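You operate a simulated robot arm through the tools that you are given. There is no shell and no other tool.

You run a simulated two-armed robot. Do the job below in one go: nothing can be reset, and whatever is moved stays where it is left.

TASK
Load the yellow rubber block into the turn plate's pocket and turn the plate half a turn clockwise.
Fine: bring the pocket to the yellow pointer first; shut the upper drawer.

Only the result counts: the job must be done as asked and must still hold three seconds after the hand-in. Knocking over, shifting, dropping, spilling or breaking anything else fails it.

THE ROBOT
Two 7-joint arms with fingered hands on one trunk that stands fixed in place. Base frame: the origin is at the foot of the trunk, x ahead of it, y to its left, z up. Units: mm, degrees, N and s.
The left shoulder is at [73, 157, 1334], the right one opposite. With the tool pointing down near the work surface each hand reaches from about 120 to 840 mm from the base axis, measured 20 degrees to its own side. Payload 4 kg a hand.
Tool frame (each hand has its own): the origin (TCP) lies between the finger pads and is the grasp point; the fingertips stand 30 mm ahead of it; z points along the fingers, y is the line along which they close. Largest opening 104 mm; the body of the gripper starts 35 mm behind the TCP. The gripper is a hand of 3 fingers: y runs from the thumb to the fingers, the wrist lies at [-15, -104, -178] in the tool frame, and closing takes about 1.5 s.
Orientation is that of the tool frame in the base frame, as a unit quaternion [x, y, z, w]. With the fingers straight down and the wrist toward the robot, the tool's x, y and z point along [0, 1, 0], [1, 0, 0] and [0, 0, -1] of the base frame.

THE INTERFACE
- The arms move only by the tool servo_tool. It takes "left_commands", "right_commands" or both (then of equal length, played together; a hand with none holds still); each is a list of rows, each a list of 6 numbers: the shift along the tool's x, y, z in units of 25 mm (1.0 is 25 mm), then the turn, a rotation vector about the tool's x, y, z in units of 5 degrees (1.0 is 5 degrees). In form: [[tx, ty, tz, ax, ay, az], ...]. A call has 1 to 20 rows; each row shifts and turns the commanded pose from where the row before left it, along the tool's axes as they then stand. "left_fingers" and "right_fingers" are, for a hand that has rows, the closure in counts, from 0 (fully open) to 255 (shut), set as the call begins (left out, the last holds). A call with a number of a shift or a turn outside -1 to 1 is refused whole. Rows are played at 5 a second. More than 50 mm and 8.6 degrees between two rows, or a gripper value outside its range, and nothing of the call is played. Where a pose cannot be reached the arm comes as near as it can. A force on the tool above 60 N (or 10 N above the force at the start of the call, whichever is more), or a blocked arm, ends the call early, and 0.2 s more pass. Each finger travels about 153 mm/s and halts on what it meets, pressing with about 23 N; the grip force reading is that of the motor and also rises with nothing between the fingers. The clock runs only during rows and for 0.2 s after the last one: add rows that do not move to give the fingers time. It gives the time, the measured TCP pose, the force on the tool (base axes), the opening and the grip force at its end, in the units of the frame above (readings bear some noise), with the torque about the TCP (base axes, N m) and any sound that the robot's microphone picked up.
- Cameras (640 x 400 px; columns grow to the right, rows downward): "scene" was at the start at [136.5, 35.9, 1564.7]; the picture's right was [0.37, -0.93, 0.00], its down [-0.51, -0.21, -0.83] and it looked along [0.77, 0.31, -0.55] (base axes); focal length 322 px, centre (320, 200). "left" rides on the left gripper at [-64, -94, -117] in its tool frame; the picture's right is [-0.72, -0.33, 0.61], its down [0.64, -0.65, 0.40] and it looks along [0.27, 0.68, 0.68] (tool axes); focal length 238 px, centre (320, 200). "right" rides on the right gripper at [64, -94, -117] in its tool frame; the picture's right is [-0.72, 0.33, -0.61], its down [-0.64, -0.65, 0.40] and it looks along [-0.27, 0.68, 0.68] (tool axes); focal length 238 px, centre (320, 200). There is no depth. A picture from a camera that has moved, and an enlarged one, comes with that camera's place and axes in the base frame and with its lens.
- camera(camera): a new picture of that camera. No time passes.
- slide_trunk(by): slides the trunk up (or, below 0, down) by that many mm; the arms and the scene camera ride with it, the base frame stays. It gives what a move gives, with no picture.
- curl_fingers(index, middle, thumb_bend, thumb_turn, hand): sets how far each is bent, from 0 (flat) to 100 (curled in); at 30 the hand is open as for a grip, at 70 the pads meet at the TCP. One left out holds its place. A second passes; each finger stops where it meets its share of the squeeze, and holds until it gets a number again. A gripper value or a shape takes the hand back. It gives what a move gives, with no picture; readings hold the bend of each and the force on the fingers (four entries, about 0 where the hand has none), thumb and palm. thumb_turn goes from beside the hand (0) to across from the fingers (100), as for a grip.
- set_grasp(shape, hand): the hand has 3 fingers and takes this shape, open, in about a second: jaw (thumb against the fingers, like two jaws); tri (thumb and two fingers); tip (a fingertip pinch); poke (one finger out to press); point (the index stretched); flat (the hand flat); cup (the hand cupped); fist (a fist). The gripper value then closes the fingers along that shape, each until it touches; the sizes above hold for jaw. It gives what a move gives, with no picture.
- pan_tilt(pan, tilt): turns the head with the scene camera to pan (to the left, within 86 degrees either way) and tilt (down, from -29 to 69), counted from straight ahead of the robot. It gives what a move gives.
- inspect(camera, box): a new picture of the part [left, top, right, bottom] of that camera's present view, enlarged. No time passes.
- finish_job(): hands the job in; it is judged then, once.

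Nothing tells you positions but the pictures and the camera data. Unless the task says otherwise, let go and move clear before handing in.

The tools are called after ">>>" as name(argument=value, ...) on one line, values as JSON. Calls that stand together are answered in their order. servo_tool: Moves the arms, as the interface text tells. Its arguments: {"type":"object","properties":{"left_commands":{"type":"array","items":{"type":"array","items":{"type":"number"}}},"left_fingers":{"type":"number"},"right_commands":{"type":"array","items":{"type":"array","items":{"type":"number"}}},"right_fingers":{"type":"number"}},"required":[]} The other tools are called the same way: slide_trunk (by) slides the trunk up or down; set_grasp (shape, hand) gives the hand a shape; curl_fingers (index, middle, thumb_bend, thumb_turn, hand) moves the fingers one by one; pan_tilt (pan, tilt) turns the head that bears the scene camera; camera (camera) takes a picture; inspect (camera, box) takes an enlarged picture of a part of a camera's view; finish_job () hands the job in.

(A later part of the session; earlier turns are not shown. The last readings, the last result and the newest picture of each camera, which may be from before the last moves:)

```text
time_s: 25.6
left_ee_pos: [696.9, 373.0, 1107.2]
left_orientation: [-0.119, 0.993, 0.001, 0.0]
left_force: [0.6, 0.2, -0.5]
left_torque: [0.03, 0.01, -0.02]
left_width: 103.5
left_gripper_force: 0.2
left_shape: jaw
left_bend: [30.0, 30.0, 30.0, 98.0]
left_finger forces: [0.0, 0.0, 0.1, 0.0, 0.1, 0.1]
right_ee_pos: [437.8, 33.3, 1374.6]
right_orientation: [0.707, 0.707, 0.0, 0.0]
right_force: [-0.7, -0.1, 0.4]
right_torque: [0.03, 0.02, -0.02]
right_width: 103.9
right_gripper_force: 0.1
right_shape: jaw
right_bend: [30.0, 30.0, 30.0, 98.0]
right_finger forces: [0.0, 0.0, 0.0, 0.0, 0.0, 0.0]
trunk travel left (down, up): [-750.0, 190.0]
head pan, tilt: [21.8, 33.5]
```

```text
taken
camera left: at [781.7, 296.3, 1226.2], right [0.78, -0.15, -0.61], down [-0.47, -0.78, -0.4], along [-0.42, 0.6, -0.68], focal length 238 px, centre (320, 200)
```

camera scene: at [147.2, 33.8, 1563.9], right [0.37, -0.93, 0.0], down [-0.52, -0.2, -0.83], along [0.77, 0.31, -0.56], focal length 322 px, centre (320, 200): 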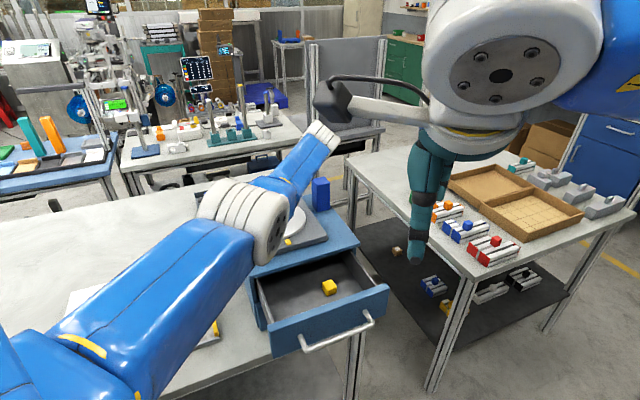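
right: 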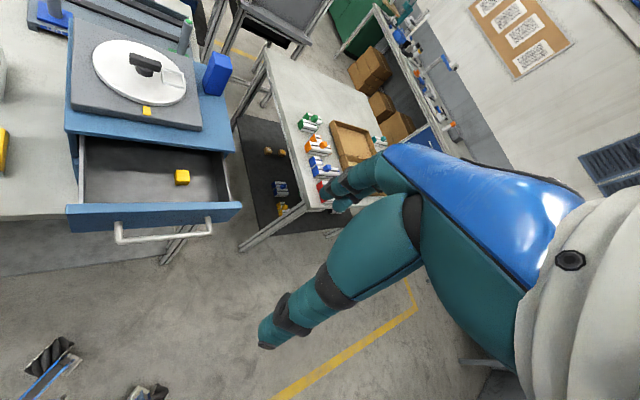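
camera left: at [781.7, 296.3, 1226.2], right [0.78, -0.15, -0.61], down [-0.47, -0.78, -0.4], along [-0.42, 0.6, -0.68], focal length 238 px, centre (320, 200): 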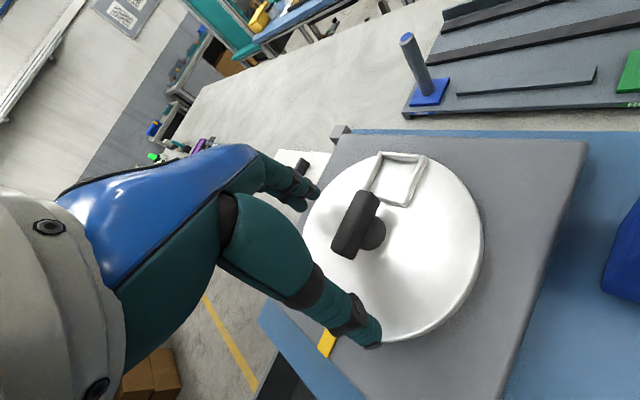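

>>> servo_tool(left_commands=[[0, 0, -0.8, 0, 0, 0], [0, 0, -0.8, 0, 0, 0], [0, 0, -0.8, 0, 0, 0], [0, 0, -0.8, 0, 0, 0], [0, 0, 0, 0, 0, 0]])

>>> servo_tool(left_commands=[[0, 0, 0, 0, 0, 1], [0, 0, 0, 0, 0, 1], [0, 0, 0, 0, 0, 1], [0, 0, 0, 0, 0, 1], [0, 0, 0, 0, 0, 1], [0, 0, 0, 0, 0, 1], [0, 0, 0, 0, 0, 1], [0, 0, 0, 0, 0, 1], [0, 0, 0, 0, 0, 1], [0, 0, 0, 0, 0, 1], [0, 0, 0, 0, 0, 1], [0, 0, 0, 0, 0, 1], [0, 0, 0, 0, 0, 1], [0, 0, 0, 0, 0, 1], [0, 0, 0, 0, 0, 1], [0, 0, 0, 0, 0, 1], [0, 0, 0, 0, 0, 1], [0, 0, 0, 0, 0, 1], [0, 0, 0, 0, 0, 1], [0, 0, 0, 0, 0, 1]])

>>> camera(camera="left")

>>> camera(camera="scene")

```text
time_s: 26.8
left_ee_pos: [698.7, 372.2, 1186.8]
left_orientation: [-0.119, 0.993, 0.0, 0.0]
left_force: [0.7, 1.0, 0.5]
left_torque: [0.0, 0.02, 0.02]
left_width: 103.5
left_gripper_force: 0.1
left_shape: jaw
left_bend: [30.0, 30.0, 30.0, 98.0]
left_finger forces: [0.0, 0.0, 0.0, 0.0, 0.1, 0.0]
right_ee_pos: [439.7, 34.3, 1375.0]
right_orientation: [0.707, 0.707, 0.001, 0.001]
right_force: [0.3, 0.0, 0.0]
right_torque: [-0.01, 0.04, -0.01]
right_width: 103.5
right_gripper_force: 0.0
right_shape: jaw
right_bend: [30.0, 30.0, 30.0, 98.0]
right_finger forces: [0.1, 0.0, 0.1, 0.0, 0.1, 0.0]
trunk travel left (down, up): [-750.0, 190.0]
head pan, tilt: [21.8, 33.5]
```

```text
time_s: 31.0
left_ee_pos: [697.5, 374.6, 1184.6]
left_orientation: [0.685, 0.728, 0.0, 0.0]
left_force: [-0.3, -0.1, 0.3]
left_torque: [0.01, -0.03, -0.01]
left_width: 103.6
left_gripper_force: 0.1
left_shape: jaw
left_bend: [30.0, 30.0, 30.0, 98.0]
left_finger forces: [0.1, 0.0, 0.1, 0.0, 0.0, 0.1]
right_ee_pos: [439.2, 35.0, 1374.4]
right_orientation: [0.707, 0.707, -0.001, -0.001]
right_force: [0.4, 0.0, -0.2]
right_torque: [-0.02, -0.02, 0.01]
right_width: 103.7
right_gripper_force: 0.0
right_shape: jaw
right_bend: [30.0, 30.0, 30.0, 98.0]
right_finger forces: [0.0, 0.1, 0.1, 0.0, 0.1, 0.0]
trunk travel left (down, up): [-750.0, 190.0]
head pan, tilt: [21.8, 33.5]
```

```text
taken
camera left: at [608.8, 304.4, 1304.5], right [-0.28, -0.74, -0.61], down [-0.69, 0.6, -0.4], along [0.67, 0.31, -0.68], focal length 238 px, centre (320, 200)
```

left: 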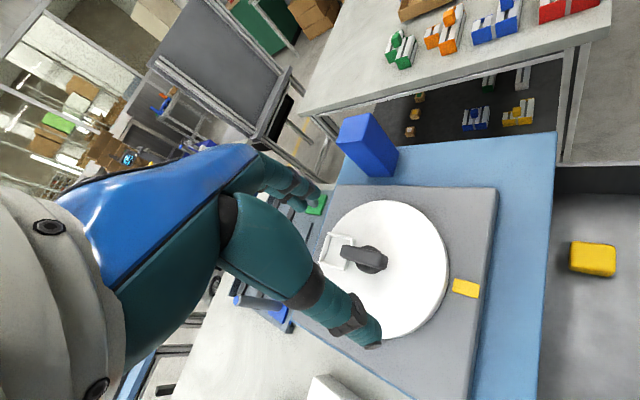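

```text
taken
camera scene: at [137.8, 35.4, 1564.6], right [0.37, -0.93, 0.0], down [-0.51, -0.21, -0.83], along [0.77, 0.31, -0.55], focal length 322 px, centre (320, 200)
```

scene: 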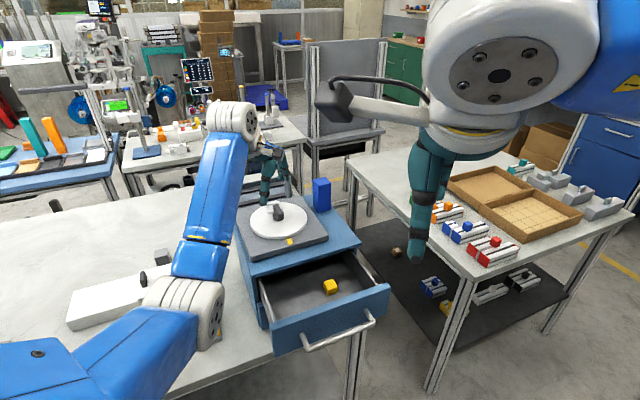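

>>> servo_tool(left_commands=[[0, 0, 0, 0, 0, 1], [0, 0, 0, 0, 0, 1], [0, 0, 0, 0, 0, 1], [0, 0, 0, 0, 0, 1], [0, 0, 0, 0, 0, 1], [0, 0, 0, 0, 0, 1], [0, 0, 0, 0, 0, 1], [0, 0, 0, 0, 0, 1], [0, 0, 0, 0, 0, 1], [0, 0, 0, 0, 0, 1], [0, 0, 0, 0, 0, 1], [0, 0, 0, 0, 0, 1], [0, 0, 0, 0, 0, 0]])

>>> camera(camera="left")

>>> inspect(camera="scene", box=[200, 130, 360, 260])

```text
time_s: 33.8
left_ee_pos: [698.3, 374.7, 1186.6]
left_orientation: [0.958, 0.287, 0.0, 0.0]
left_force: [0.2, 0.8, -0.6]
left_torque: [-0.03, 0.01, 0.02]
left_width: 103.5
left_gripper_force: 0.0
left_shape: jaw
left_bend: [30.0, 30.0, 30.0, 98.0]
left_finger forces: [0.0, 0.0, 0.0, 0.0, 0.0, 0.0]
right_ee_pos: [439.0, 33.3, 1374.5]
right_orientation: [0.707, 0.707, 0.0, 0.001]
right_force: [0.4, 0.1, 0.7]
right_torque: [0.02, 0.02, -0.04]
right_width: 103.8
right_gripper_force: 0.1
right_shape: jaw
right_bend: [30.0, 30.0, 30.0, 98.0]
right_finger forces: [0.0, 0.0, 0.1, 0.0, 0.1, 0.0]
trunk travel left (down, up): [-750.0, 190.0]
head pan, tilt: [21.8, 33.5]
```

```text
taken
camera left: at [593.6, 417.5, 1305.1], right [-0.78, -0.12, -0.61], down [0.17, 0.9, -0.4], along [0.6, -0.42, -0.68], focal length 238 px, centre (320, 200)
```

left: 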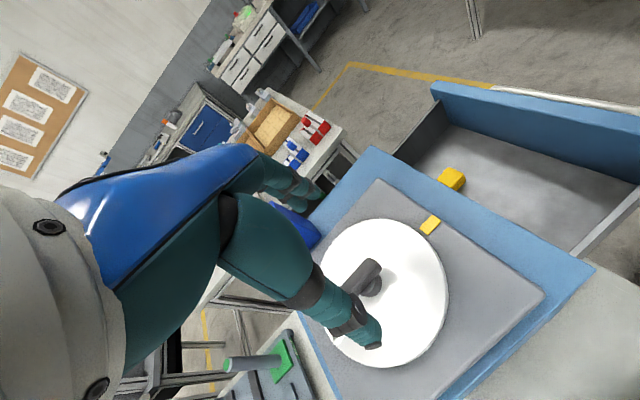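

```text
3.08 times, centred on (280, 195) of scene
camera zoom: at [138.1, 35.3, 1564.6], right [0.37, -0.93, 0.0], down [-0.51, -0.21, -0.83], along [0.77, 0.31, -0.55], focal length 992 px, centre (443, 215)
```

zoom: 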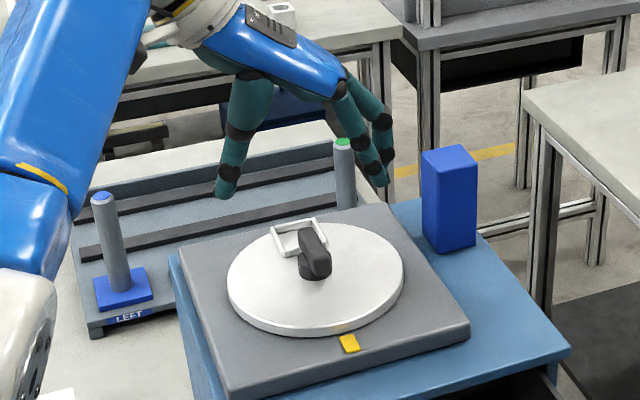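

>>> inspect(camera="left", box=[300, 200, 460, 380])

>>> inspect(camera="scene", box=[240, 180, 340, 250])

```text
2.22 times, centred on (380, 290) of left
camera zoom: at [593.6, 417.5, 1305.1], right [-0.78, -0.12, -0.61], down [0.17, 0.9, -0.4], along [0.6, -0.42, -0.68], focal length 530 px, centre (187, 0)
```

zoom: 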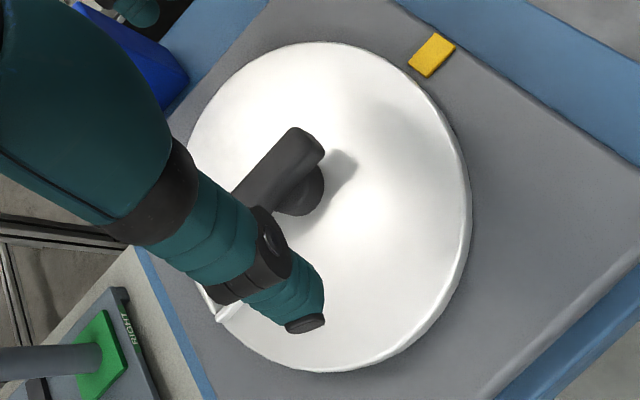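

```text
5.71 times, centred on (290, 215) of scene
camera zoom: at [138.1, 35.3, 1564.6], right [0.37, -0.93, 0.0], down [-0.51, -0.21, -0.83], along [0.77, 0.31, -0.55], focal length 1843 px, centre (491, 114)
```

zoom: 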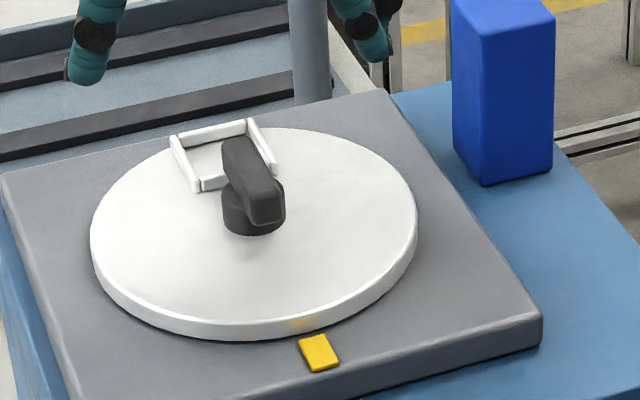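

>>> servo_tool(left_commands=[[0, 0, 0, 0, 0, -0.707], [0, 0, 0, 0, 0, -0.707], [0, 0, 0, 0, 0, -0.707], [0.714, 0.395, 0, 0, 0, 0], [0, 0, 0.82, 0, 0, 0], [0, 0, 0.82, 0, 0, 0], [0, 0, 0, 0, 0, 0]])

>>> camera(camera="left")

>>> inspect(camera="scene", box=[220, 150, 370, 250])

```text
time_s: 35.4
left_ee_pos: [717.9, 379.5, 1144.5]
left_orientation: [0.926, 0.376, 0.001, -0.001]
left_force: [-0.3, -0.4, 0.2]
left_torque: [0.01, -0.01, -0.02]
left_width: 103.5
left_gripper_force: 0.1
left_shape: jaw
left_bend: [30.0, 30.0, 30.0, 98.0]
left_finger forces: [0.1, 0.0, 0.0, 0.0, 0.1, 0.0]
right_ee_pos: [439.6, 34.9, 1374.4]
right_orientation: [0.707, 0.707, -0.001, -0.001]
right_force: [0.1, 0.4, 0.9]
right_torque: [0.02, 0.02, -0.05]
right_width: 103.5
right_gripper_force: 0.1
right_shape: jaw
right_bend: [30.0, 30.0, 30.0, 98.0]
right_finger forces: [0.0, 0.0, 0.0, 0.0, 0.1, 0.0]
trunk travel left (down, up): [-750.0, 190.0]
head pan, tilt: [21.8, 33.5]
```

```text
taken
camera left: at [607.8, 402.0, 1263.5], right [-0.74, -0.27, -0.61], down [0.01, 0.91, -0.4], along [0.67, -0.3, -0.68], focal length 238 px, centre (320, 200)
```

left: 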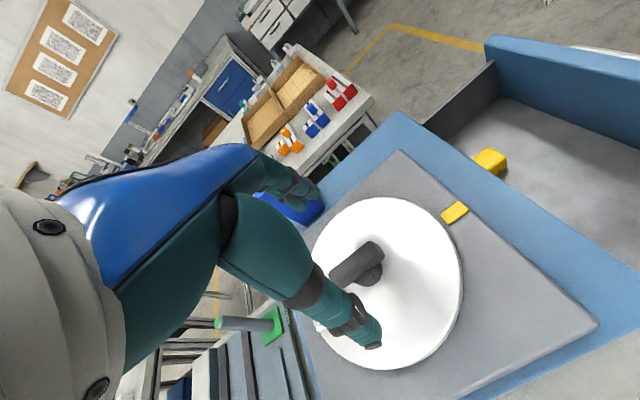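

```text
4.00 times, centred on (295, 200) of scene
camera zoom: at [137.9, 35.7, 1564.6], right [0.37, -0.93, 0.0], down [-0.51, -0.21, -0.83], along [0.77, 0.31, -0.55], focal length 1290 px, centre (420, 200)
```

zoom: 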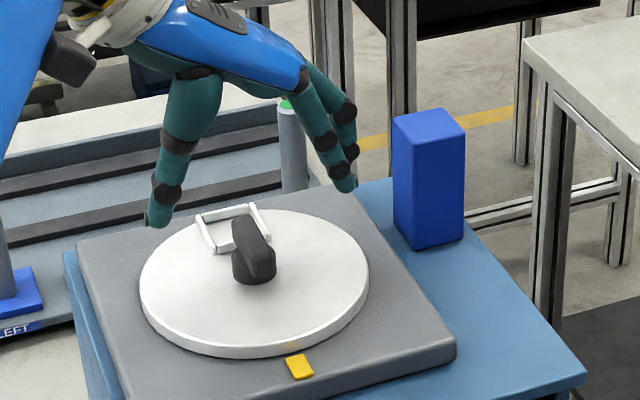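

>>> servo_tool(left_commands=[[0, 0, 0.4, 0, 0, 0], [0, 0, 0.4, 0, 0, 0], [0, 0, 0.4, 0, 0, 0], [0, 0, 0.4, 0, 0, 0], [0, 0, 0, 0, 0, 0]])

>>> inspect(camera="scene", box=[220, 150, 370, 250])

>>> camera(camera="left")

```text
time_s: 36.6
left_ee_pos: [718.3, 377.9, 1104.5]
left_orientation: [0.927, 0.375, 0.0, 0.0]
left_force: [0.2, 0.0, 0.0]
left_torque: [-0.01, -0.02, -0.01]
left_width: 103.9
left_gripper_force: 0.0
left_shape: jaw
left_bend: [30.0, 30.0, 30.0, 98.0]
left_finger forces: [0.0, 0.0, 0.0, 0.0, 0.1, 0.0]
right_ee_pos: [438.5, 34.1, 1374.5]
right_orientation: [0.707, 0.708, 0.0, 0.0]
right_force: [0.6, 0.4, -0.8]
right_torque: [-0.04, 0.01, 0.0]
right_width: 103.7
right_gripper_force: 0.1
right_shape: jaw
right_bend: [30.0, 30.0, 30.0, 98.0]
right_finger forces: [0.0, 0.0, 0.0, 0.0, 0.1, 0.0]
trunk travel left (down, up): [-750.0, 190.0]
head pan, tilt: [21.8, 33.5]
```

```text
4.00 times, centred on (295, 200) of scene
camera zoom: at [138.0, 35.3, 1564.6], right [0.37, -0.93, 0.0], down [-0.51, -0.21, -0.83], along [0.77, 0.31, -0.55], focal length 1290 px, centre (420, 200)
```

zoom: 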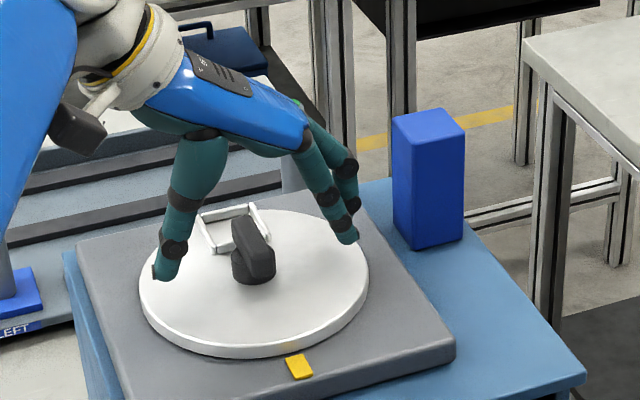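

```text
taken
camera left: at [607.3, 401.5, 1223.6], right [-0.74, -0.27, -0.61], down [0.01, 0.91, -0.4], along [0.67, -0.3, -0.68], focal length 238 px, centre (320, 200)
```

left: 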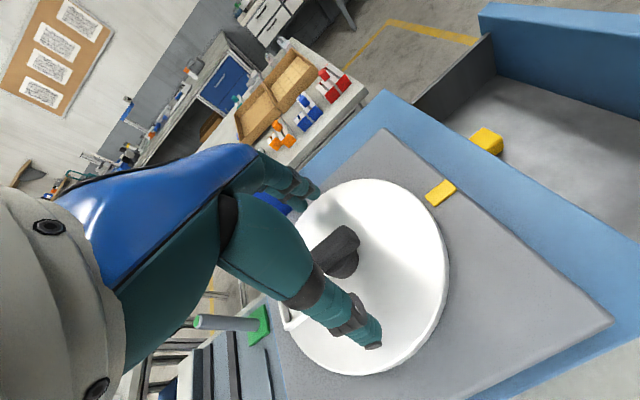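

>>> servo_tool(left_commands=[[0, 0, 0, 0, 0, 0], [0, 0, 0, 0, 0, 0], [0, 0, 0, 0, 0, 0], [0, 0, 0, 0, 0, 0], [0, 0, 0, 0, 0, 0], [0, 0, 0, 0, 0, 0], [0, 0, 0, 0, 0, 0], [0, 0, 0, 0, 0, 0], [0, 0, 0, 0, 0, 0]], left_fingers=255)

>>> servo_tool(left_commands=[[0, 0, 0, 0, 0, -0.8], [0, 0, 0, 0, 0, -0.8], [0, 0, 0, 0, 0, -0.8], [0, 0, 0, 0, 0, -0.8], [0, 0, 0, 0, 0, -0.8], [0, 0, 0, 0, 0, -0.8], [0, 0, 0, 0, 0, -0.8], [0, 0, 0, 0, 0, -0.8], [0, 0, 0, 0, 0, 0]])

>>> inspect(camera="scene", box=[220, 150, 370, 250])

>>> camera(camera="left")

```text
time_s: 38.6
left_ee_pos: [717.6, 379.8, 1103.7]
left_orientation: [0.927, 0.376, 0.0, 0.0]
left_force: [0.4, -2.1, -1.5]
left_torque: [-0.1, -0.07, 0.01]
left_width: 10.8
left_gripper_force: 22.8
left_shape: jaw
left_bend: [71.0, 64.0, 74.0, 100.0]
left_finger forces: [13.5, 8.3, 0.0, 0.0, 20.2, 0.1]
right_ee_pos: [440.4, 34.3, 1374.4]
right_orientation: [0.707, 0.707, 0.0, 0.0]
right_force: [-1.0, -0.2, -0.8]
right_torque: [0.02, 0.0, 0.01]
right_width: 103.6
right_gripper_force: 0.0
right_shape: jaw
right_bend: [30.0, 30.0, 30.0, 98.0]
right_finger forces: [0.0, 0.0, 0.0, 0.1, 0.0, 0.0]
trunk travel left (down, up): [-750.0, 190.0]
head pan, tilt: [21.8, 33.5]
```

```text
time_s: 40.6
left_ee_pos: [719.9, 377.3, 1105.7]
left_orientation: [0.787, 0.617, 0.0, -0.001]
left_force: [5.8, -3.2, -1.6]
left_torque: [-0.17, -0.33, -0.04]
left_width: 10.3
left_gripper_force: 23.5
left_shape: jaw
left_bend: [71.0, 63.0, 74.0, 100.0]
left_finger forces: [16.0, 10.9, 0.1, 0.0, 18.9, 0.0]
right_ee_pos: [442.2, 33.0, 1373.5]
right_orientation: [0.707, 0.708, 0.0, -0.002]
right_force: [-0.4, 0.3, -0.2]
right_torque: [0.0, -0.02, 0.03]
right_width: 103.8
right_gripper_force: 0.1
right_shape: jaw
right_bend: [30.0, 30.0, 30.0, 98.0]
right_finger forces: [0.0, 0.1, 0.0, 0.0, 0.1, 0.0]
trunk travel left (down, up): [-750.0, 190.0]
head pan, tilt: [21.8, 33.5]
```

```text
4.00 times, centred on (295, 200) of scene
camera zoom: at [141.2, 33.3, 1564.4], right [0.37, -0.93, 0.0], down [-0.52, -0.2, -0.83], along [0.77, 0.31, -0.56], focal length 1290 px, centre (420, 200)
```

zoom: 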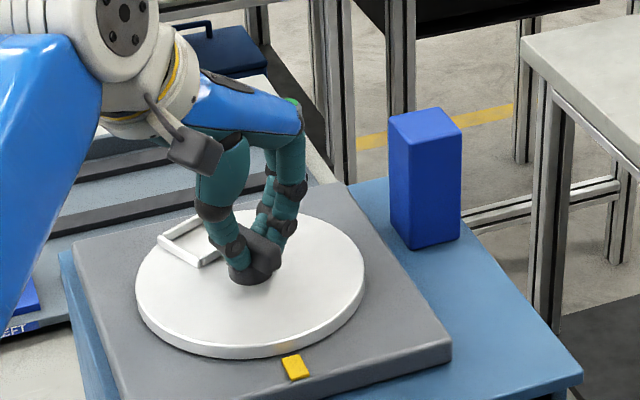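

```text
taken
camera left: at [613.7, 338.0, 1223.7], right [-0.49, -0.62, -0.61], down [-0.48, 0.78, -0.4], along [0.73, 0.1, -0.68], focal length 238 px, centre (320, 200)
```

left: 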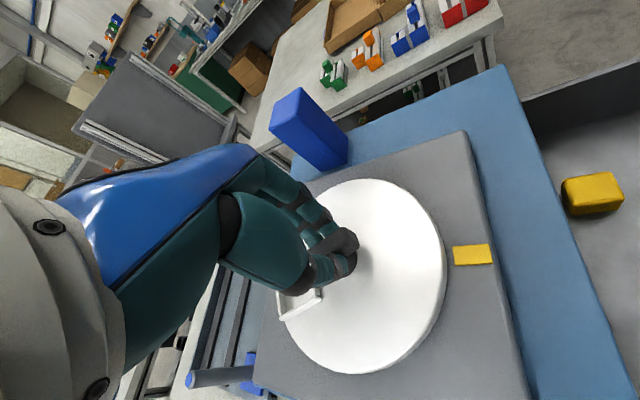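

>>> servo_tool(left_commands=[[0, 0, 0, 0, 0, -0.8], [0, 0, 0, 0, 0, -0.8], [0, 0, 0, 0, 0, -0.8], [0, 0, 0, 0, 0, -0.8], [0, 0, 0, 0, 0, -0.8], [0, 0, 0, 0, 0, -0.8], [0, 0, 0, 0, 0, -0.8], [0, 0, 0, 0, 0, -0.8], [0, 0, 0, 0, 0, -0.8], [0, 0, 0, 0, 0, -0.8], [0, 0, 0, 0, 0, -0.8], [0, 0, 0, 0, 0, -0.8], [0, 0, 0, 0, 0, 0]])

>>> camera(camera="left")

```text
time_s: 43.4
left_ee_pos: [720.8, 378.8, 1104.5]
left_orientation: [0.468, 0.884, 0.0, 0.001]
left_force: [18.0, 2.5, 7.3]
left_torque: [0.24, -0.73, -0.11]
left_width: 11.0
left_gripper_force: 22.5
left_shape: jaw
left_bend: [71.0, 61.0, 75.0, 100.0]
left_finger forces: [20.6, 16.1, 0.0, 0.0, 16.5, 0.0]
right_ee_pos: [443.9, 33.1, 1373.3]
right_orientation: [0.707, 0.707, 0.0, -0.001]
right_force: [-0.4, 0.0, -1.4]
right_torque: [0.02, 0.02, -0.02]
right_width: 103.6
right_gripper_force: 0.1
right_shape: jaw
right_bend: [30.0, 30.0, 30.0, 98.0]
right_finger forces: [0.0, 0.0, 0.0, 0.1, 0.0, 0.0]
trunk travel left (down, up): [-750.0, 190.0]
head pan, tilt: [21.8, 33.5]
```

```text
taken
camera left: at [679.5, 272.6, 1223.2], right [0.14, -0.78, -0.61], down [-0.9, 0.16, -0.41], along [0.42, 0.61, -0.68], focal length 238 px, centre (320, 200)
```

left: 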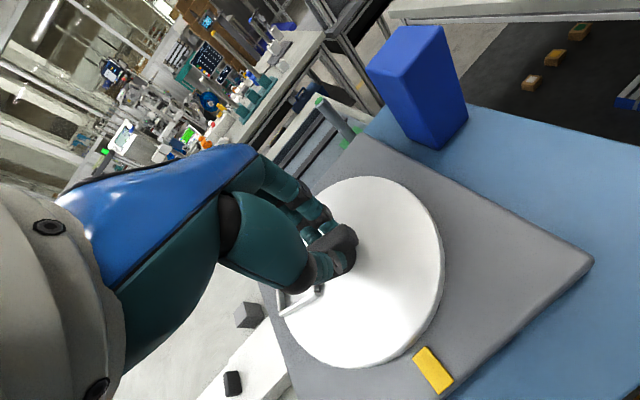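

>>> servo_tool(left_commands=[[-0.08, 0.12, 0, 0, 0, 0], [0, 0, 0, 0, 0, -0.8], [0, 0, 0, 0, 0, -0.8], [0, 0, 0, 0, 0, -0.8], [0, 0, 0, 0, 0, -0.8], [0, 0, 0, 0, 0, -0.8], [0, 0, 0, 0, 0, -0.8], [0, 0, 0, 0, 0, -0.8], [0, 0, 0, 0, 0, -0.8], [0, 0, 0, 0, 0, -0.8], [0, 0, 0, 0, 0, -0.8], [0, 0, 0, 0, 0, 0]])

>>> camera(camera="left")

```text
time_s: 46.0
left_ee_pos: [723.1, 380.7, 1104.2]
left_orientation: [0.137, 0.991, 0.0, 0.0]
left_force: [13.8, 9.7, 8.5]
left_torque: [0.48, -0.45, -0.07]
left_width: 11.0
left_gripper_force: 22.8
left_shape: jaw
left_bend: [71.0, 61.0, 75.0, 100.0]
left_finger forces: [21.0, 13.7, 0.1, 0.0, 17.9, 0.1]
right_ee_pos: [441.5, 35.4, 1373.9]
right_orientation: [0.708, 0.707, -0.001, 0.0]
right_force: [0.3, -0.6, -0.1]
right_torque: [-0.01, 0.01, -0.03]
right_width: 103.4
right_gripper_force: 0.0
right_shape: jaw
right_bend: [30.0, 30.0, 30.0, 98.0]
right_finger forces: [0.0, 0.1, 0.0, 0.1, 0.0, 0.1]
trunk travel left (down, up): [-750.0, 190.0]
head pan, tilt: [21.8, 33.5]
```

```text
taken
camera left: at [759.8, 272.9, 1223.2], right [0.6, -0.51, -0.61], down [-0.79, -0.45, -0.4], along [-0.07, 0.73, -0.68], focal length 238 px, centre (320, 200)
```

left: 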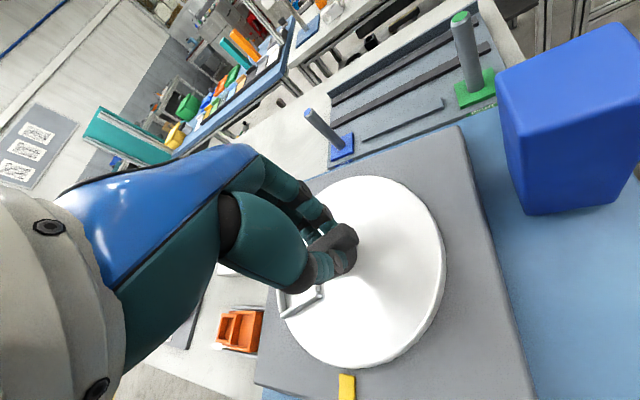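

>>> servo_tool(left_commands=[[-0.08, 0.1, 0, 0, 0, 0], [0, 0, 0, 0, 0, -0.8], [0, 0, 0, 0, 0, -0.8], [0, 0, 0, 0, 0, -0.8], [0, 0, 0, 0, 0, -0.8], [0, 0, 0, 0, 0, -0.8], [0, 0, 0, 0, 0, 0]])

>>> camera(camera="left")

```text
time_s: 47.6
left_ee_pos: [723.8, 382.2, 1104.4]
left_orientation: [-0.038, 0.999, -0.001, 0.0]
left_force: [1.3, 7.6, 3.2]
left_torque: [0.42, -0.04, -0.07]
left_width: 10.8
left_gripper_force: 23.0
left_shape: jaw
left_bend: [71.0, 61.0, 75.0, 100.0]
left_finger forces: [16.9, 13.2, 0.0, 0.0, 20.1, 0.0]
right_ee_pos: [439.3, 36.6, 1374.2]
right_orientation: [0.707, 0.708, -0.001, 0.001]
right_force: [0.1, -0.1, -0.1]
right_torque: [0.01, 0.02, 0.03]
right_width: 103.3
right_gripper_force: 0.1
right_shape: jaw
right_bend: [30.0, 30.0, 30.0, 98.0]
right_finger forces: [0.0, 0.0, 0.0, 0.0, 0.1, 0.1]
trunk travel left (down, up): [-750.0, 190.0]
head pan, tilt: [21.8, 33.5]
```

```text
taken
camera left: at [796.0, 293.3, 1223.3], right [0.74, -0.27, -0.61], down [-0.59, -0.7, -0.4], along [-0.32, 0.66, -0.68], focal length 238 px, centre (320, 200)
```

left: 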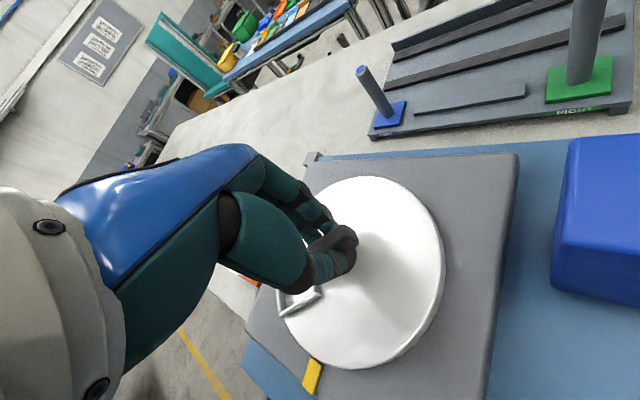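

>>> servo_tool(left_commands=[[0, 0.05, 0, 0, 0, -0.8], [0, 0, 0, 0, 0, 0]])

>>> servo_tool(left_commands=[[0, 0, 0, 0, 0, 0], [0, 0, 0, 0, 0, 0], [0, 0, 0, 0, 0, 0], [0, 0, 0, 0, 0, 0], [0, 0, 0, 0, 0, 0], [0, 0, -0.8, 0, 0, 0], [0, 0, -0.8, 0, 0, 0], [0, 0, -0.8, 0, 0, 0]], left_fingers=0)

>>> servo_tool(left_commands=[[0, 0, 0, 0, 0, 1], [0, 0, 0, 0, 0, 1], [0, 0, 0, 0, 0, 1], [0, 0, 0, 0, 0, 1], [0, 0, 0, 0, 0, 1], [0, 0, 0, 0, 0, 1], [0, 0, 0, 0, 0, 1], [0, 0, 0, 0, 0, 1], [0, 0, 0, 0, 0, 1], [0, 0, 0, 0, 0, 1], [0, 0, 0, 0, 0, 1], [0, 0, 0, 0, 0, 1], [0, 0, 0, 0, 0, 1], [0, 0, 0, 0, 0, 1], [0, 0, 0, 0, 0, 1], [0, 0, 0, 0, 0, 1], [0, 0, 0, 0, 0, 1], [0, 0, 0, 0, 0, 1], [0, 0, 0, 0, 0, 1], [0, 0, 0, 0, 0, 1]])

>>> inspect(camera="scene", box=[220, 150, 370, 250])

```text
time_s: 48.2
left_ee_pos: [725.2, 383.7, 1104.8]
left_orientation: [-0.071, 0.997, -0.001, -0.001]
left_force: [0.4, 4.7, 0.8]
left_torque: [0.32, 0.01, 0.0]
left_width: 10.8
left_gripper_force: 23.2
left_shape: jaw
left_bend: [71.0, 62.0, 75.0, 100.0]
left_finger forces: [16.1, 11.9, 0.0, 0.0, 20.8, 0.1]
right_ee_pos: [439.7, 35.5, 1374.5]
right_orientation: [0.707, 0.707, 0.0, 0.001]
right_force: [-0.5, 0.4, 0.9]
right_torque: [0.01, -0.02, -0.01]
right_width: 103.6
right_gripper_force: 0.1
right_shape: jaw
right_bend: [30.0, 30.0, 30.0, 98.0]
right_finger forces: [0.0, 0.0, 0.1, 0.0, 0.0, 0.0]
trunk travel left (down, up): [-750.0, 190.0]
head pan, tilt: [21.8, 33.5]
```

```text
time_s: 50.0
left_ee_pos: [722.8, 382.3, 1165.7]
left_orientation: [-0.072, 0.997, 0.0, 0.0]
left_force: [0.5, -0.6, 0.1]
left_torque: [0.01, 0.02, 0.0]
left_width: 103.6
left_gripper_force: 0.0
left_shape: jaw
left_bend: [30.0, 30.0, 30.0, 98.0]
left_finger forces: [0.1, 0.0, 0.0, 0.0, 0.0, 0.1]
right_ee_pos: [438.5, 33.8, 1375.5]
right_orientation: [0.707, 0.707, 0.0, 0.0]
right_force: [0.2, 0.7, 0.9]
right_torque: [0.03, 0.02, -0.02]
right_width: 103.5
right_gripper_force: 0.1
right_shape: jaw
right_bend: [30.0, 30.0, 30.0, 98.0]
right_finger forces: [0.1, 0.1, 0.1, 0.1, 0.0, 0.0]
trunk travel left (down, up): [-750.0, 190.0]
head pan, tilt: [21.8, 33.5]
```

```text
time_s: 54.2
left_ee_pos: [722.6, 383.1, 1165.3]
left_orientation: [0.72, 0.694, 0.0, 0.0]
left_force: [0.8, 0.1, -0.5]
left_torque: [-0.05, 0.02, 0.01]
left_width: 103.6
left_gripper_force: 0.0
left_shape: jaw
left_bend: [30.0, 30.0, 30.0, 98.0]
left_finger forces: [0.0, 0.0, 0.1, 0.0, 0.0, 0.0]
right_ee_pos: [440.1, 34.8, 1374.3]
right_orientation: [0.707, 0.707, 0.0, 0.001]
right_force: [-0.3, 0.0, 0.6]
right_torque: [-0.01, 0.05, -0.01]
right_width: 103.7
right_gripper_force: 0.0
right_shape: jaw
right_bend: [30.0, 30.0, 30.0, 98.0]
right_finger forces: [0.1, 0.1, 0.1, 0.1, 0.0, 0.0]
trunk travel left (down, up): [-750.0, 190.0]
head pan, tilt: [21.8, 33.5]
```

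```text
4.00 times, centred on (295, 200) of scene
camera zoom: at [138.0, 35.4, 1564.6], right [0.37, -0.93, 0.0], down [-0.51, -0.21, -0.83], along [0.77, 0.31, -0.55], focal length 1290 px, centre (420, 200)
```

zoom: 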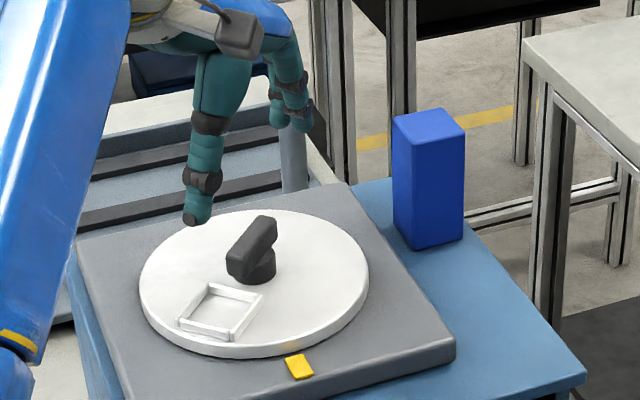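

>>> servo_tool(left_commands=[[0, 0, 0, 0, 0, 1], [0, 0, 0, 0, 0, 1], [0, 0, 0, 0, 0, 1], [0, 0, 0, 0, 0, 1], [0, 0, 0, 0, 0, 1], [0, 0, 0, 0, 0, 1], [0, 0, 0, 0, 0, 1], [0, 0, 0, 0, 0, 1], [0, 0, 0, 0, 0, 1], [0, 0, 0, 0, 0, 1], [0, 0, 0, 0, 0, 1], [0, 0, 0, 0, 0, 1], [0, 0, 0, 0, 0, 1], [0, 0, 0, 0, 0, 1], [0, 0, 0, 0, 0, 1], [0, 0, 0, 0, 0, 1], [0, 0, 0, 0, 0, 0]])

>>> camera(camera="left")

>>> camera(camera="scene")

```text
time_s: 57.8
left_ee_pos: [681.1, 375.0, 1162.2]
left_orientation: [0.998, 0.07, 0.001, 0.0]
left_force: [-0.2, -0.2, 0.1]
left_torque: [-0.01, -0.01, -0.01]
left_width: 103.7
left_gripper_force: 0.0
left_shape: jaw
left_bend: [30.0, 30.0, 30.0, 98.0]
left_finger forces: [0.1, 0.0, 0.0, 0.0, 0.0, 0.0]
left hand out of reach, approached as far as the arm can: row 12, 13, 14, 15, 16
right_ee_pos: [440.6, 34.0, 1374.9]
right_orientation: [0.707, 0.707, 0.0, 0.0]
right_force: [-0.2, -0.4, -0.2]
right_torque: [0.0, -0.04, 0.01]
right_width: 103.5
right_gripper_force: 0.2
right_shape: jaw
right_bend: [30.0, 30.0, 30.0, 98.0]
right_finger forces: [0.0, 0.0, 0.1, 0.1, 0.0, 0.0]
trunk travel left (down, up): [-750.0, 190.0]
head pan, tilt: [21.8, 33.5]
```

```text
taken
camera left: at [605.4, 459.6, 1281.0], right [-0.76, 0.22, -0.61], down [0.54, 0.74, -0.41], along [0.36, -0.64, -0.68], focal length 238 px, centre (320, 200)
```

left: 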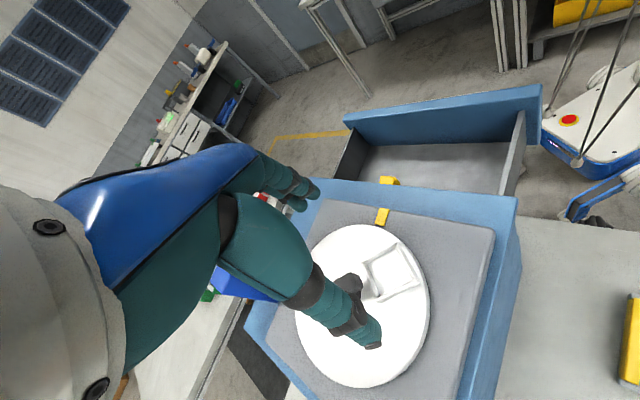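

```text
taken
camera scene: at [138.2, 35.3, 1564.6], right [0.37, -0.93, 0.0], down [-0.51, -0.21, -0.83], along [0.77, 0.31, -0.55], focal length 322 px, centre (320, 200)
```

scene: 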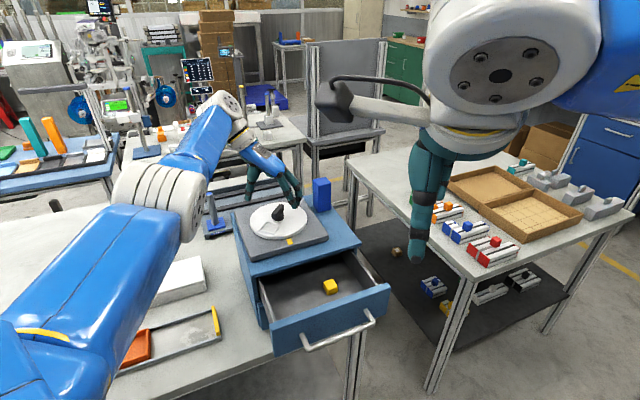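

Reach ends near ψ≈-57° here. Closing the jaws on a slightly misaligned bar will turn the bar counter-clockwise, which is the way I need, so I'll regrasp at about ψ=-53°.

>>> servo_tool(left_commands=[[0, 0, 0, 0, 0, -1], [0, 0, 0, 0, 0, -1], [0, 0, 0, 0, 0, -1], [0, 0, 0, 0, 0, -1], [0, 0, 0, 0, 0, -1], [0, 0, 0, 0, 0, -1], [0, 0, 0, 0, 0, 0]])

```text
time_s: 59.4
left_ee_pos: [679.9, 373.6, 1162.5]
left_orientation: [0.945, 0.327, 0.0, 0.0]
left_force: [-0.2, -0.1, 0.1]
left_torque: [0.01, -0.01, -0.02]
left_width: 103.3
left_gripper_force: 0.0
left_shape: jaw
left_bend: [30.0, 30.0, 30.0, 98.0]
left_finger forces: [0.0, 0.0, 0.0, 0.0, 0.0, 0.1]
right_ee_pos: [440.4, 34.7, 1375.2]
right_orientation: [0.707, 0.707, 0.0, 0.0]
right_force: [0.7, -0.2, 0.2]
right_torque: [0.0, 0.01, 0.0]
right_width: 103.5
right_gripper_force: 0.0
right_shape: jaw
right_bend: [30.0, 30.0, 30.0, 98.0]
right_finger forces: [0.0, 0.0, 0.0, 0.0, 0.0, 0.0]
trunk travel left (down, up): [-750.0, 190.0]
head pan, tilt: [21.8, 33.5]
```

>>> servo_tool(left_commands=[[0.775, 0.372, 0, 0, 0, 0], [0.775, 0.372, 0, 0, 0, 0], [0, 0, 0.7, 0, 0, 0], [0, 0, 0, 0, 0, 0]])

>>> camera(camera="left")

>>> inspect(camera="scene", box=[220, 150, 370, 250])

```text
time_s: 60.4
left_ee_pos: [721.8, 385.2, 1145.0]
left_orientation: [0.945, 0.326, 0.0, 0.0]
left_force: [-0.2, -0.1, 0.7]
left_torque: [0.04, 0.01, -0.02]
left_width: 103.7
left_gripper_force: 0.2
left_shape: jaw
left_bend: [30.0, 30.0, 30.0, 98.0]
left_finger forces: [0.1, 0.0, 0.1, 0.1, 0.1, 0.0]
right_ee_pos: [440.2, 35.7, 1375.7]
right_orientation: [0.707, 0.707, 0.0, 0.0]
right_force: [0.3, 0.6, -1.4]
right_torque: [0.03, 0.0, 0.0]
right_width: 103.6
right_gripper_force: 0.1
right_shape: jaw
right_bend: [30.0, 30.0, 30.0, 98.0]
right_finger forces: [0.1, 0.0, 0.0, 0.1, 0.0, 0.0]
trunk travel left (down, up): [-750.0, 190.0]
head pan, tilt: [21.8, 33.5]
```

```text
taken
camera left: at [614.6, 418.7, 1264.1], right [-0.77, -0.19, -0.61], down [0.1, 0.91, -0.4], along [0.63, -0.37, -0.68], focal length 238 px, centre (320, 200)
```

left: 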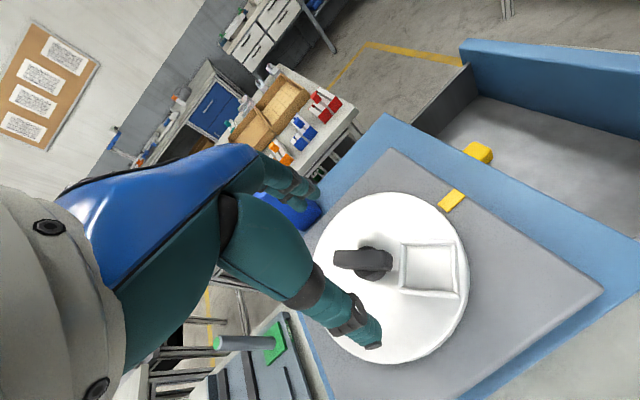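

```text
4.00 times, centred on (295, 200) of scene
camera zoom: at [137.6, 35.7, 1564.7], right [0.37, -0.93, 0.0], down [-0.51, -0.21, -0.83], along [0.77, 0.31, -0.55], focal length 1290 px, centre (420, 200)
```

zoom: 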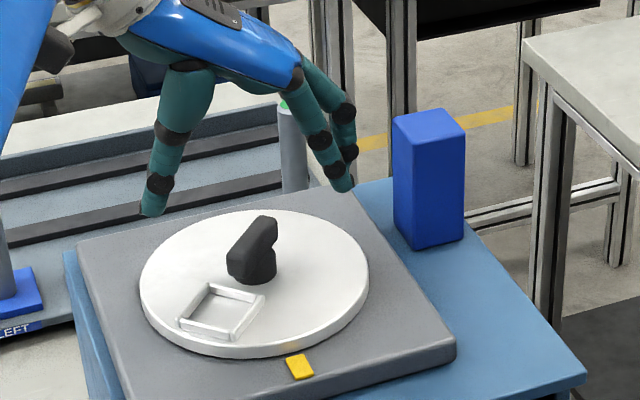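

>>> servo_tool(left_commands=[[0, -0.08, 0.5, 0, 0, 0], [0, 0, 0.5, 0, 0, 0], [0, 0, 0.48, 0, 0, 0], [0, 0, 0, 0, 0, 0]])

>>> servo_tool(left_commands=[[0, 0, 0, 0, 0, 0], [0, 0, 0, 0, 0, 0], [0, 0, 0, 0, 0, 0], [0, 0, 0, 0, 0, 0], [0, 0, 0, 0, 0, 0], [0, 0, 0, 0, 0, 0], [0, 0, 0, 0, 0, 0], [0, 0, 0, 0, 0, 0], [0, 0, 0, 0, 0, 0], [0, 0, 0, 0, 0, 0]], left_fingers=255)

>>> camera(camera="left")

>>> inspect(camera="scene", box=[220, 150, 370, 250])

```text
time_s: 61.4
left_ee_pos: [720.8, 387.4, 1106.7]
left_orientation: [0.945, 0.328, 0.0, 0.0]
left_force: [0.0, 0.0, 0.1]
left_torque: [0.0, 0.01, -0.03]
left_width: 103.3
left_gripper_force: 0.0
left_shape: jaw
left_bend: [30.0, 30.0, 30.0, 98.0]
left_finger forces: [0.0, 0.1, 0.1, 0.1, 0.1, 0.0]
right_ee_pos: [440.6, 33.2, 1373.6]
right_orientation: [0.707, 0.707, 0.0, 0.0]
right_force: [-0.3, -1.0, -0.9]
right_torque: [0.0, 0.01, -0.02]
right_width: 103.6
right_gripper_force: 0.1
right_shape: jaw
right_bend: [30.0, 30.0, 30.0, 98.0]
right_finger forces: [0.1, 0.0, 0.0, 0.0, 0.0, 0.0]
trunk travel left (down, up): [-750.0, 190.0]
head pan, tilt: [21.8, 33.5]
```

```text
time_s: 63.6
left_ee_pos: [721.4, 386.4, 1106.6]
left_orientation: [0.945, 0.326, 0.0, 0.0]
left_force: [-2.6, 1.3, -2.5]
left_torque: [0.01, 0.03, -0.03]
left_width: 16.6
left_gripper_force: 23.0
left_shape: jaw
left_bend: [72.0, 54.0, 74.0, 100.0]
left_finger forces: [13.0, 4.1, 0.0, 0.1, 18.2, 0.0]
right_ee_pos: [438.3, 34.8, 1374.2]
right_orientation: [0.707, 0.707, 0.0, 0.001]
right_force: [-0.7, 0.2, -0.4]
right_torque: [0.03, 0.01, -0.02]
right_width: 103.6
right_gripper_force: 0.0
right_shape: jaw
right_bend: [30.0, 30.0, 30.0, 98.0]
right_finger forces: [0.0, 0.1, 0.1, 0.0, 0.0, 0.0]
trunk travel left (down, up): [-750.0, 190.0]
head pan, tilt: [21.8, 33.5]
```

```text
taken
camera left: at [613.9, 420.6, 1226.5], right [-0.77, -0.19, -0.61], down [0.1, 0.91, -0.4], along [0.63, -0.37, -0.68], focal length 238 px, centre (320, 200)
```

left: 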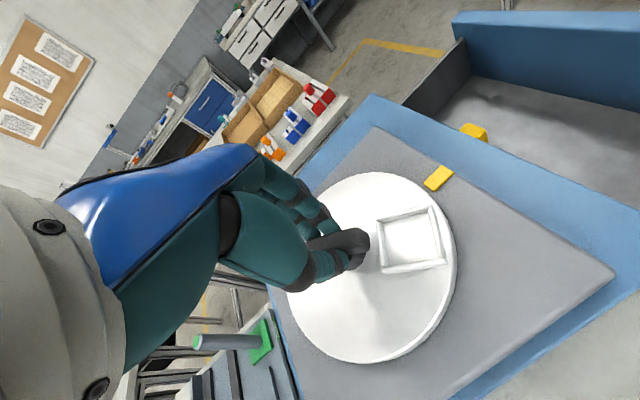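

```text
4.00 times, centred on (295, 200) of scene
camera zoom: at [138.3, 36.2, 1564.6], right [0.37, -0.93, 0.0], down [-0.51, -0.21, -0.83], along [0.77, 0.31, -0.55], focal length 1290 px, centre (420, 200)
```

zoom: 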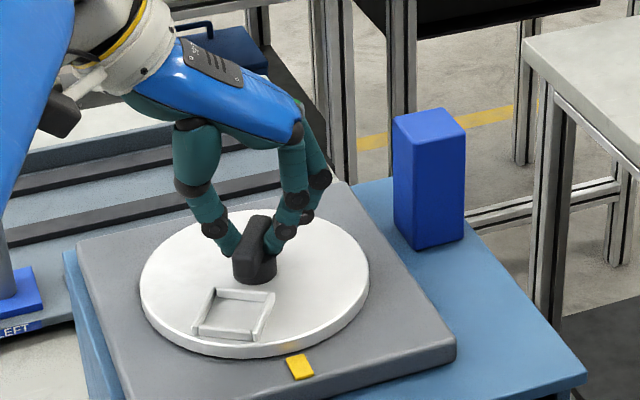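

>>> servo_tool(left_commands=[[0, 0.05, 0, 0, 0, -0.8], [0, 0.05, 0, 0, 0, -0.8], [0, 0, 0, 0, 0, -0.8], [0, 0, 0, 0, 0, -0.8], [0, 0, 0, 0, 0, 0]])

>>> camera(camera="left")

>>> inspect(camera="scene", box=[220, 150, 370, 250])

```text
time_s: 64.8
left_ee_pos: [721.0, 385.3, 1106.8]
left_orientation: [0.89, 0.456, -0.001, 0.0]
left_force: [-4.3, 5.4, -2.8]
left_torque: [0.15, 0.12, -0.02]
left_width: 15.6
left_gripper_force: 23.1
left_shape: jaw
left_bend: [72.0, 54.0, 73.0, 100.0]
left_finger forces: [11.1, 3.4, 0.0, 0.0, 22.4, 0.0]
right_ee_pos: [438.8, 36.0, 1374.6]
right_orientation: [0.708, 0.707, -0.001, 0.0]
right_force: [1.0, -0.3, -0.5]
right_torque: [0.0, 0.03, 0.0]
right_width: 103.4
right_gripper_force: 0.1
right_shape: jaw
right_bend: [30.0, 30.0, 30.0, 98.0]
right_finger forces: [0.0, 0.1, 0.0, 0.1, 0.1, 0.1]
trunk travel left (down, up): [-750.0, 190.0]
head pan, tilt: [21.8, 33.5]
```

```text
taken
camera left: at [608.2, 388.6, 1226.6], right [-0.69, -0.39, -0.61], down [-0.15, 0.9, -0.41], along [0.71, -0.18, -0.68], focal length 238 px, centre (320, 200)
```

left: 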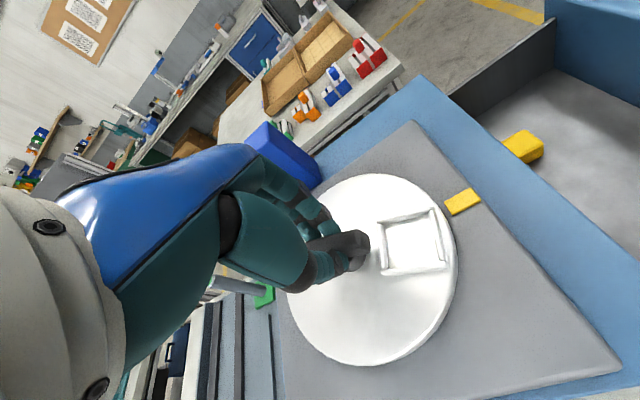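

```text
4.00 times, centred on (295, 200) of scene
camera zoom: at [136.9, 39.1, 1564.6], right [0.37, -0.93, 0.0], down [-0.51, -0.21, -0.83], along [0.77, 0.31, -0.55], focal length 1290 px, centre (420, 200)
```

zoom: 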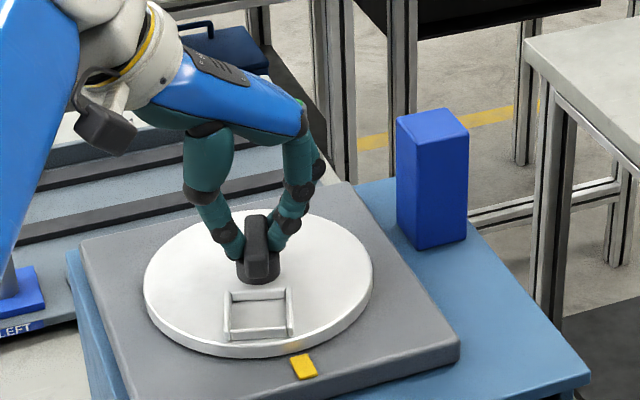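

>>> servo_tool(left_commands=[[0, 0, 0, 0, 0, -0.9], [0, 0, 0, 0, 0, -0.9], [0, 0, 0, 0, 0, -0.9], [0, 0, 0, 0, 0, -0.9], [0, 0, 0, 0, 0, 0]])

>>> inspect(camera="left", box=[260, 130, 500, 380])

>>> inspect(camera="scene", box=[240, 180, 340, 250])

```text
time_s: 66.0
left_ee_pos: [722.0, 383.7, 1107.6]
left_orientation: [0.808, 0.59, -0.001, 0.0]
left_force: [-8.2, 5.9, -3.7]
left_torque: [0.11, 0.18, -0.04]
left_width: 15.1
left_gripper_force: 23.0
left_shape: jaw
left_bend: [72.0, 55.0, 73.0, 100.0]
left_finger forces: [9.9, 3.4, 0.0, 0.0, 22.9, 0.0]
right_ee_pos: [438.8, 36.3, 1375.3]
right_orientation: [0.708, 0.707, -0.001, 0.0]
right_force: [0.3, 0.0, 0.1]
right_torque: [0.01, 0.03, 0.01]
right_width: 103.6
right_gripper_force: 0.1
right_shape: jaw
right_bend: [30.0, 30.0, 30.0, 98.0]
right_finger forces: [0.0, 0.1, 0.0, 0.0, 0.0, 0.1]
trunk travel left (down, up): [-750.0, 190.0]
head pan, tilt: [21.8, 33.5]
```

```text
1.60 times, centred on (380, 255) of left
camera zoom: at [612.4, 352.2, 1226.9], right [-0.53, -0.59, -0.61], down [-0.43, 0.81, -0.41], along [0.73, 0.05, -0.68], focal length 381 px, centre (224, 112)
```

zoom: 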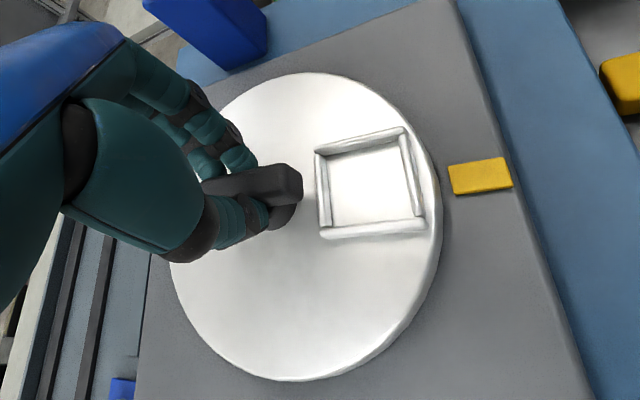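

```text
5.71 times, centred on (290, 215) of scene
camera zoom: at [135.7, 39.0, 1564.7], right [0.37, -0.93, 0.0], down [-0.51, -0.21, -0.83], along [0.77, 0.31, -0.55], focal length 1843 px, centre (491, 114)
```

zoom: 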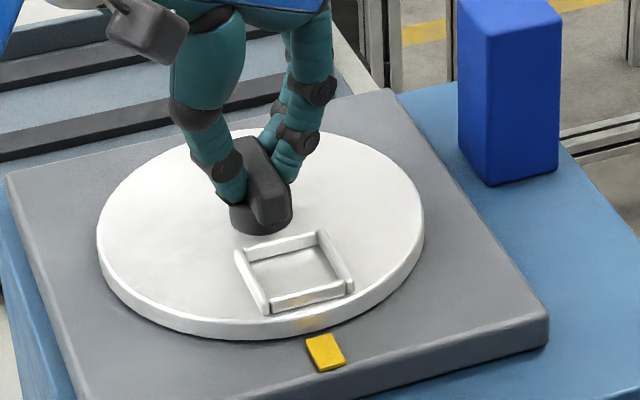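

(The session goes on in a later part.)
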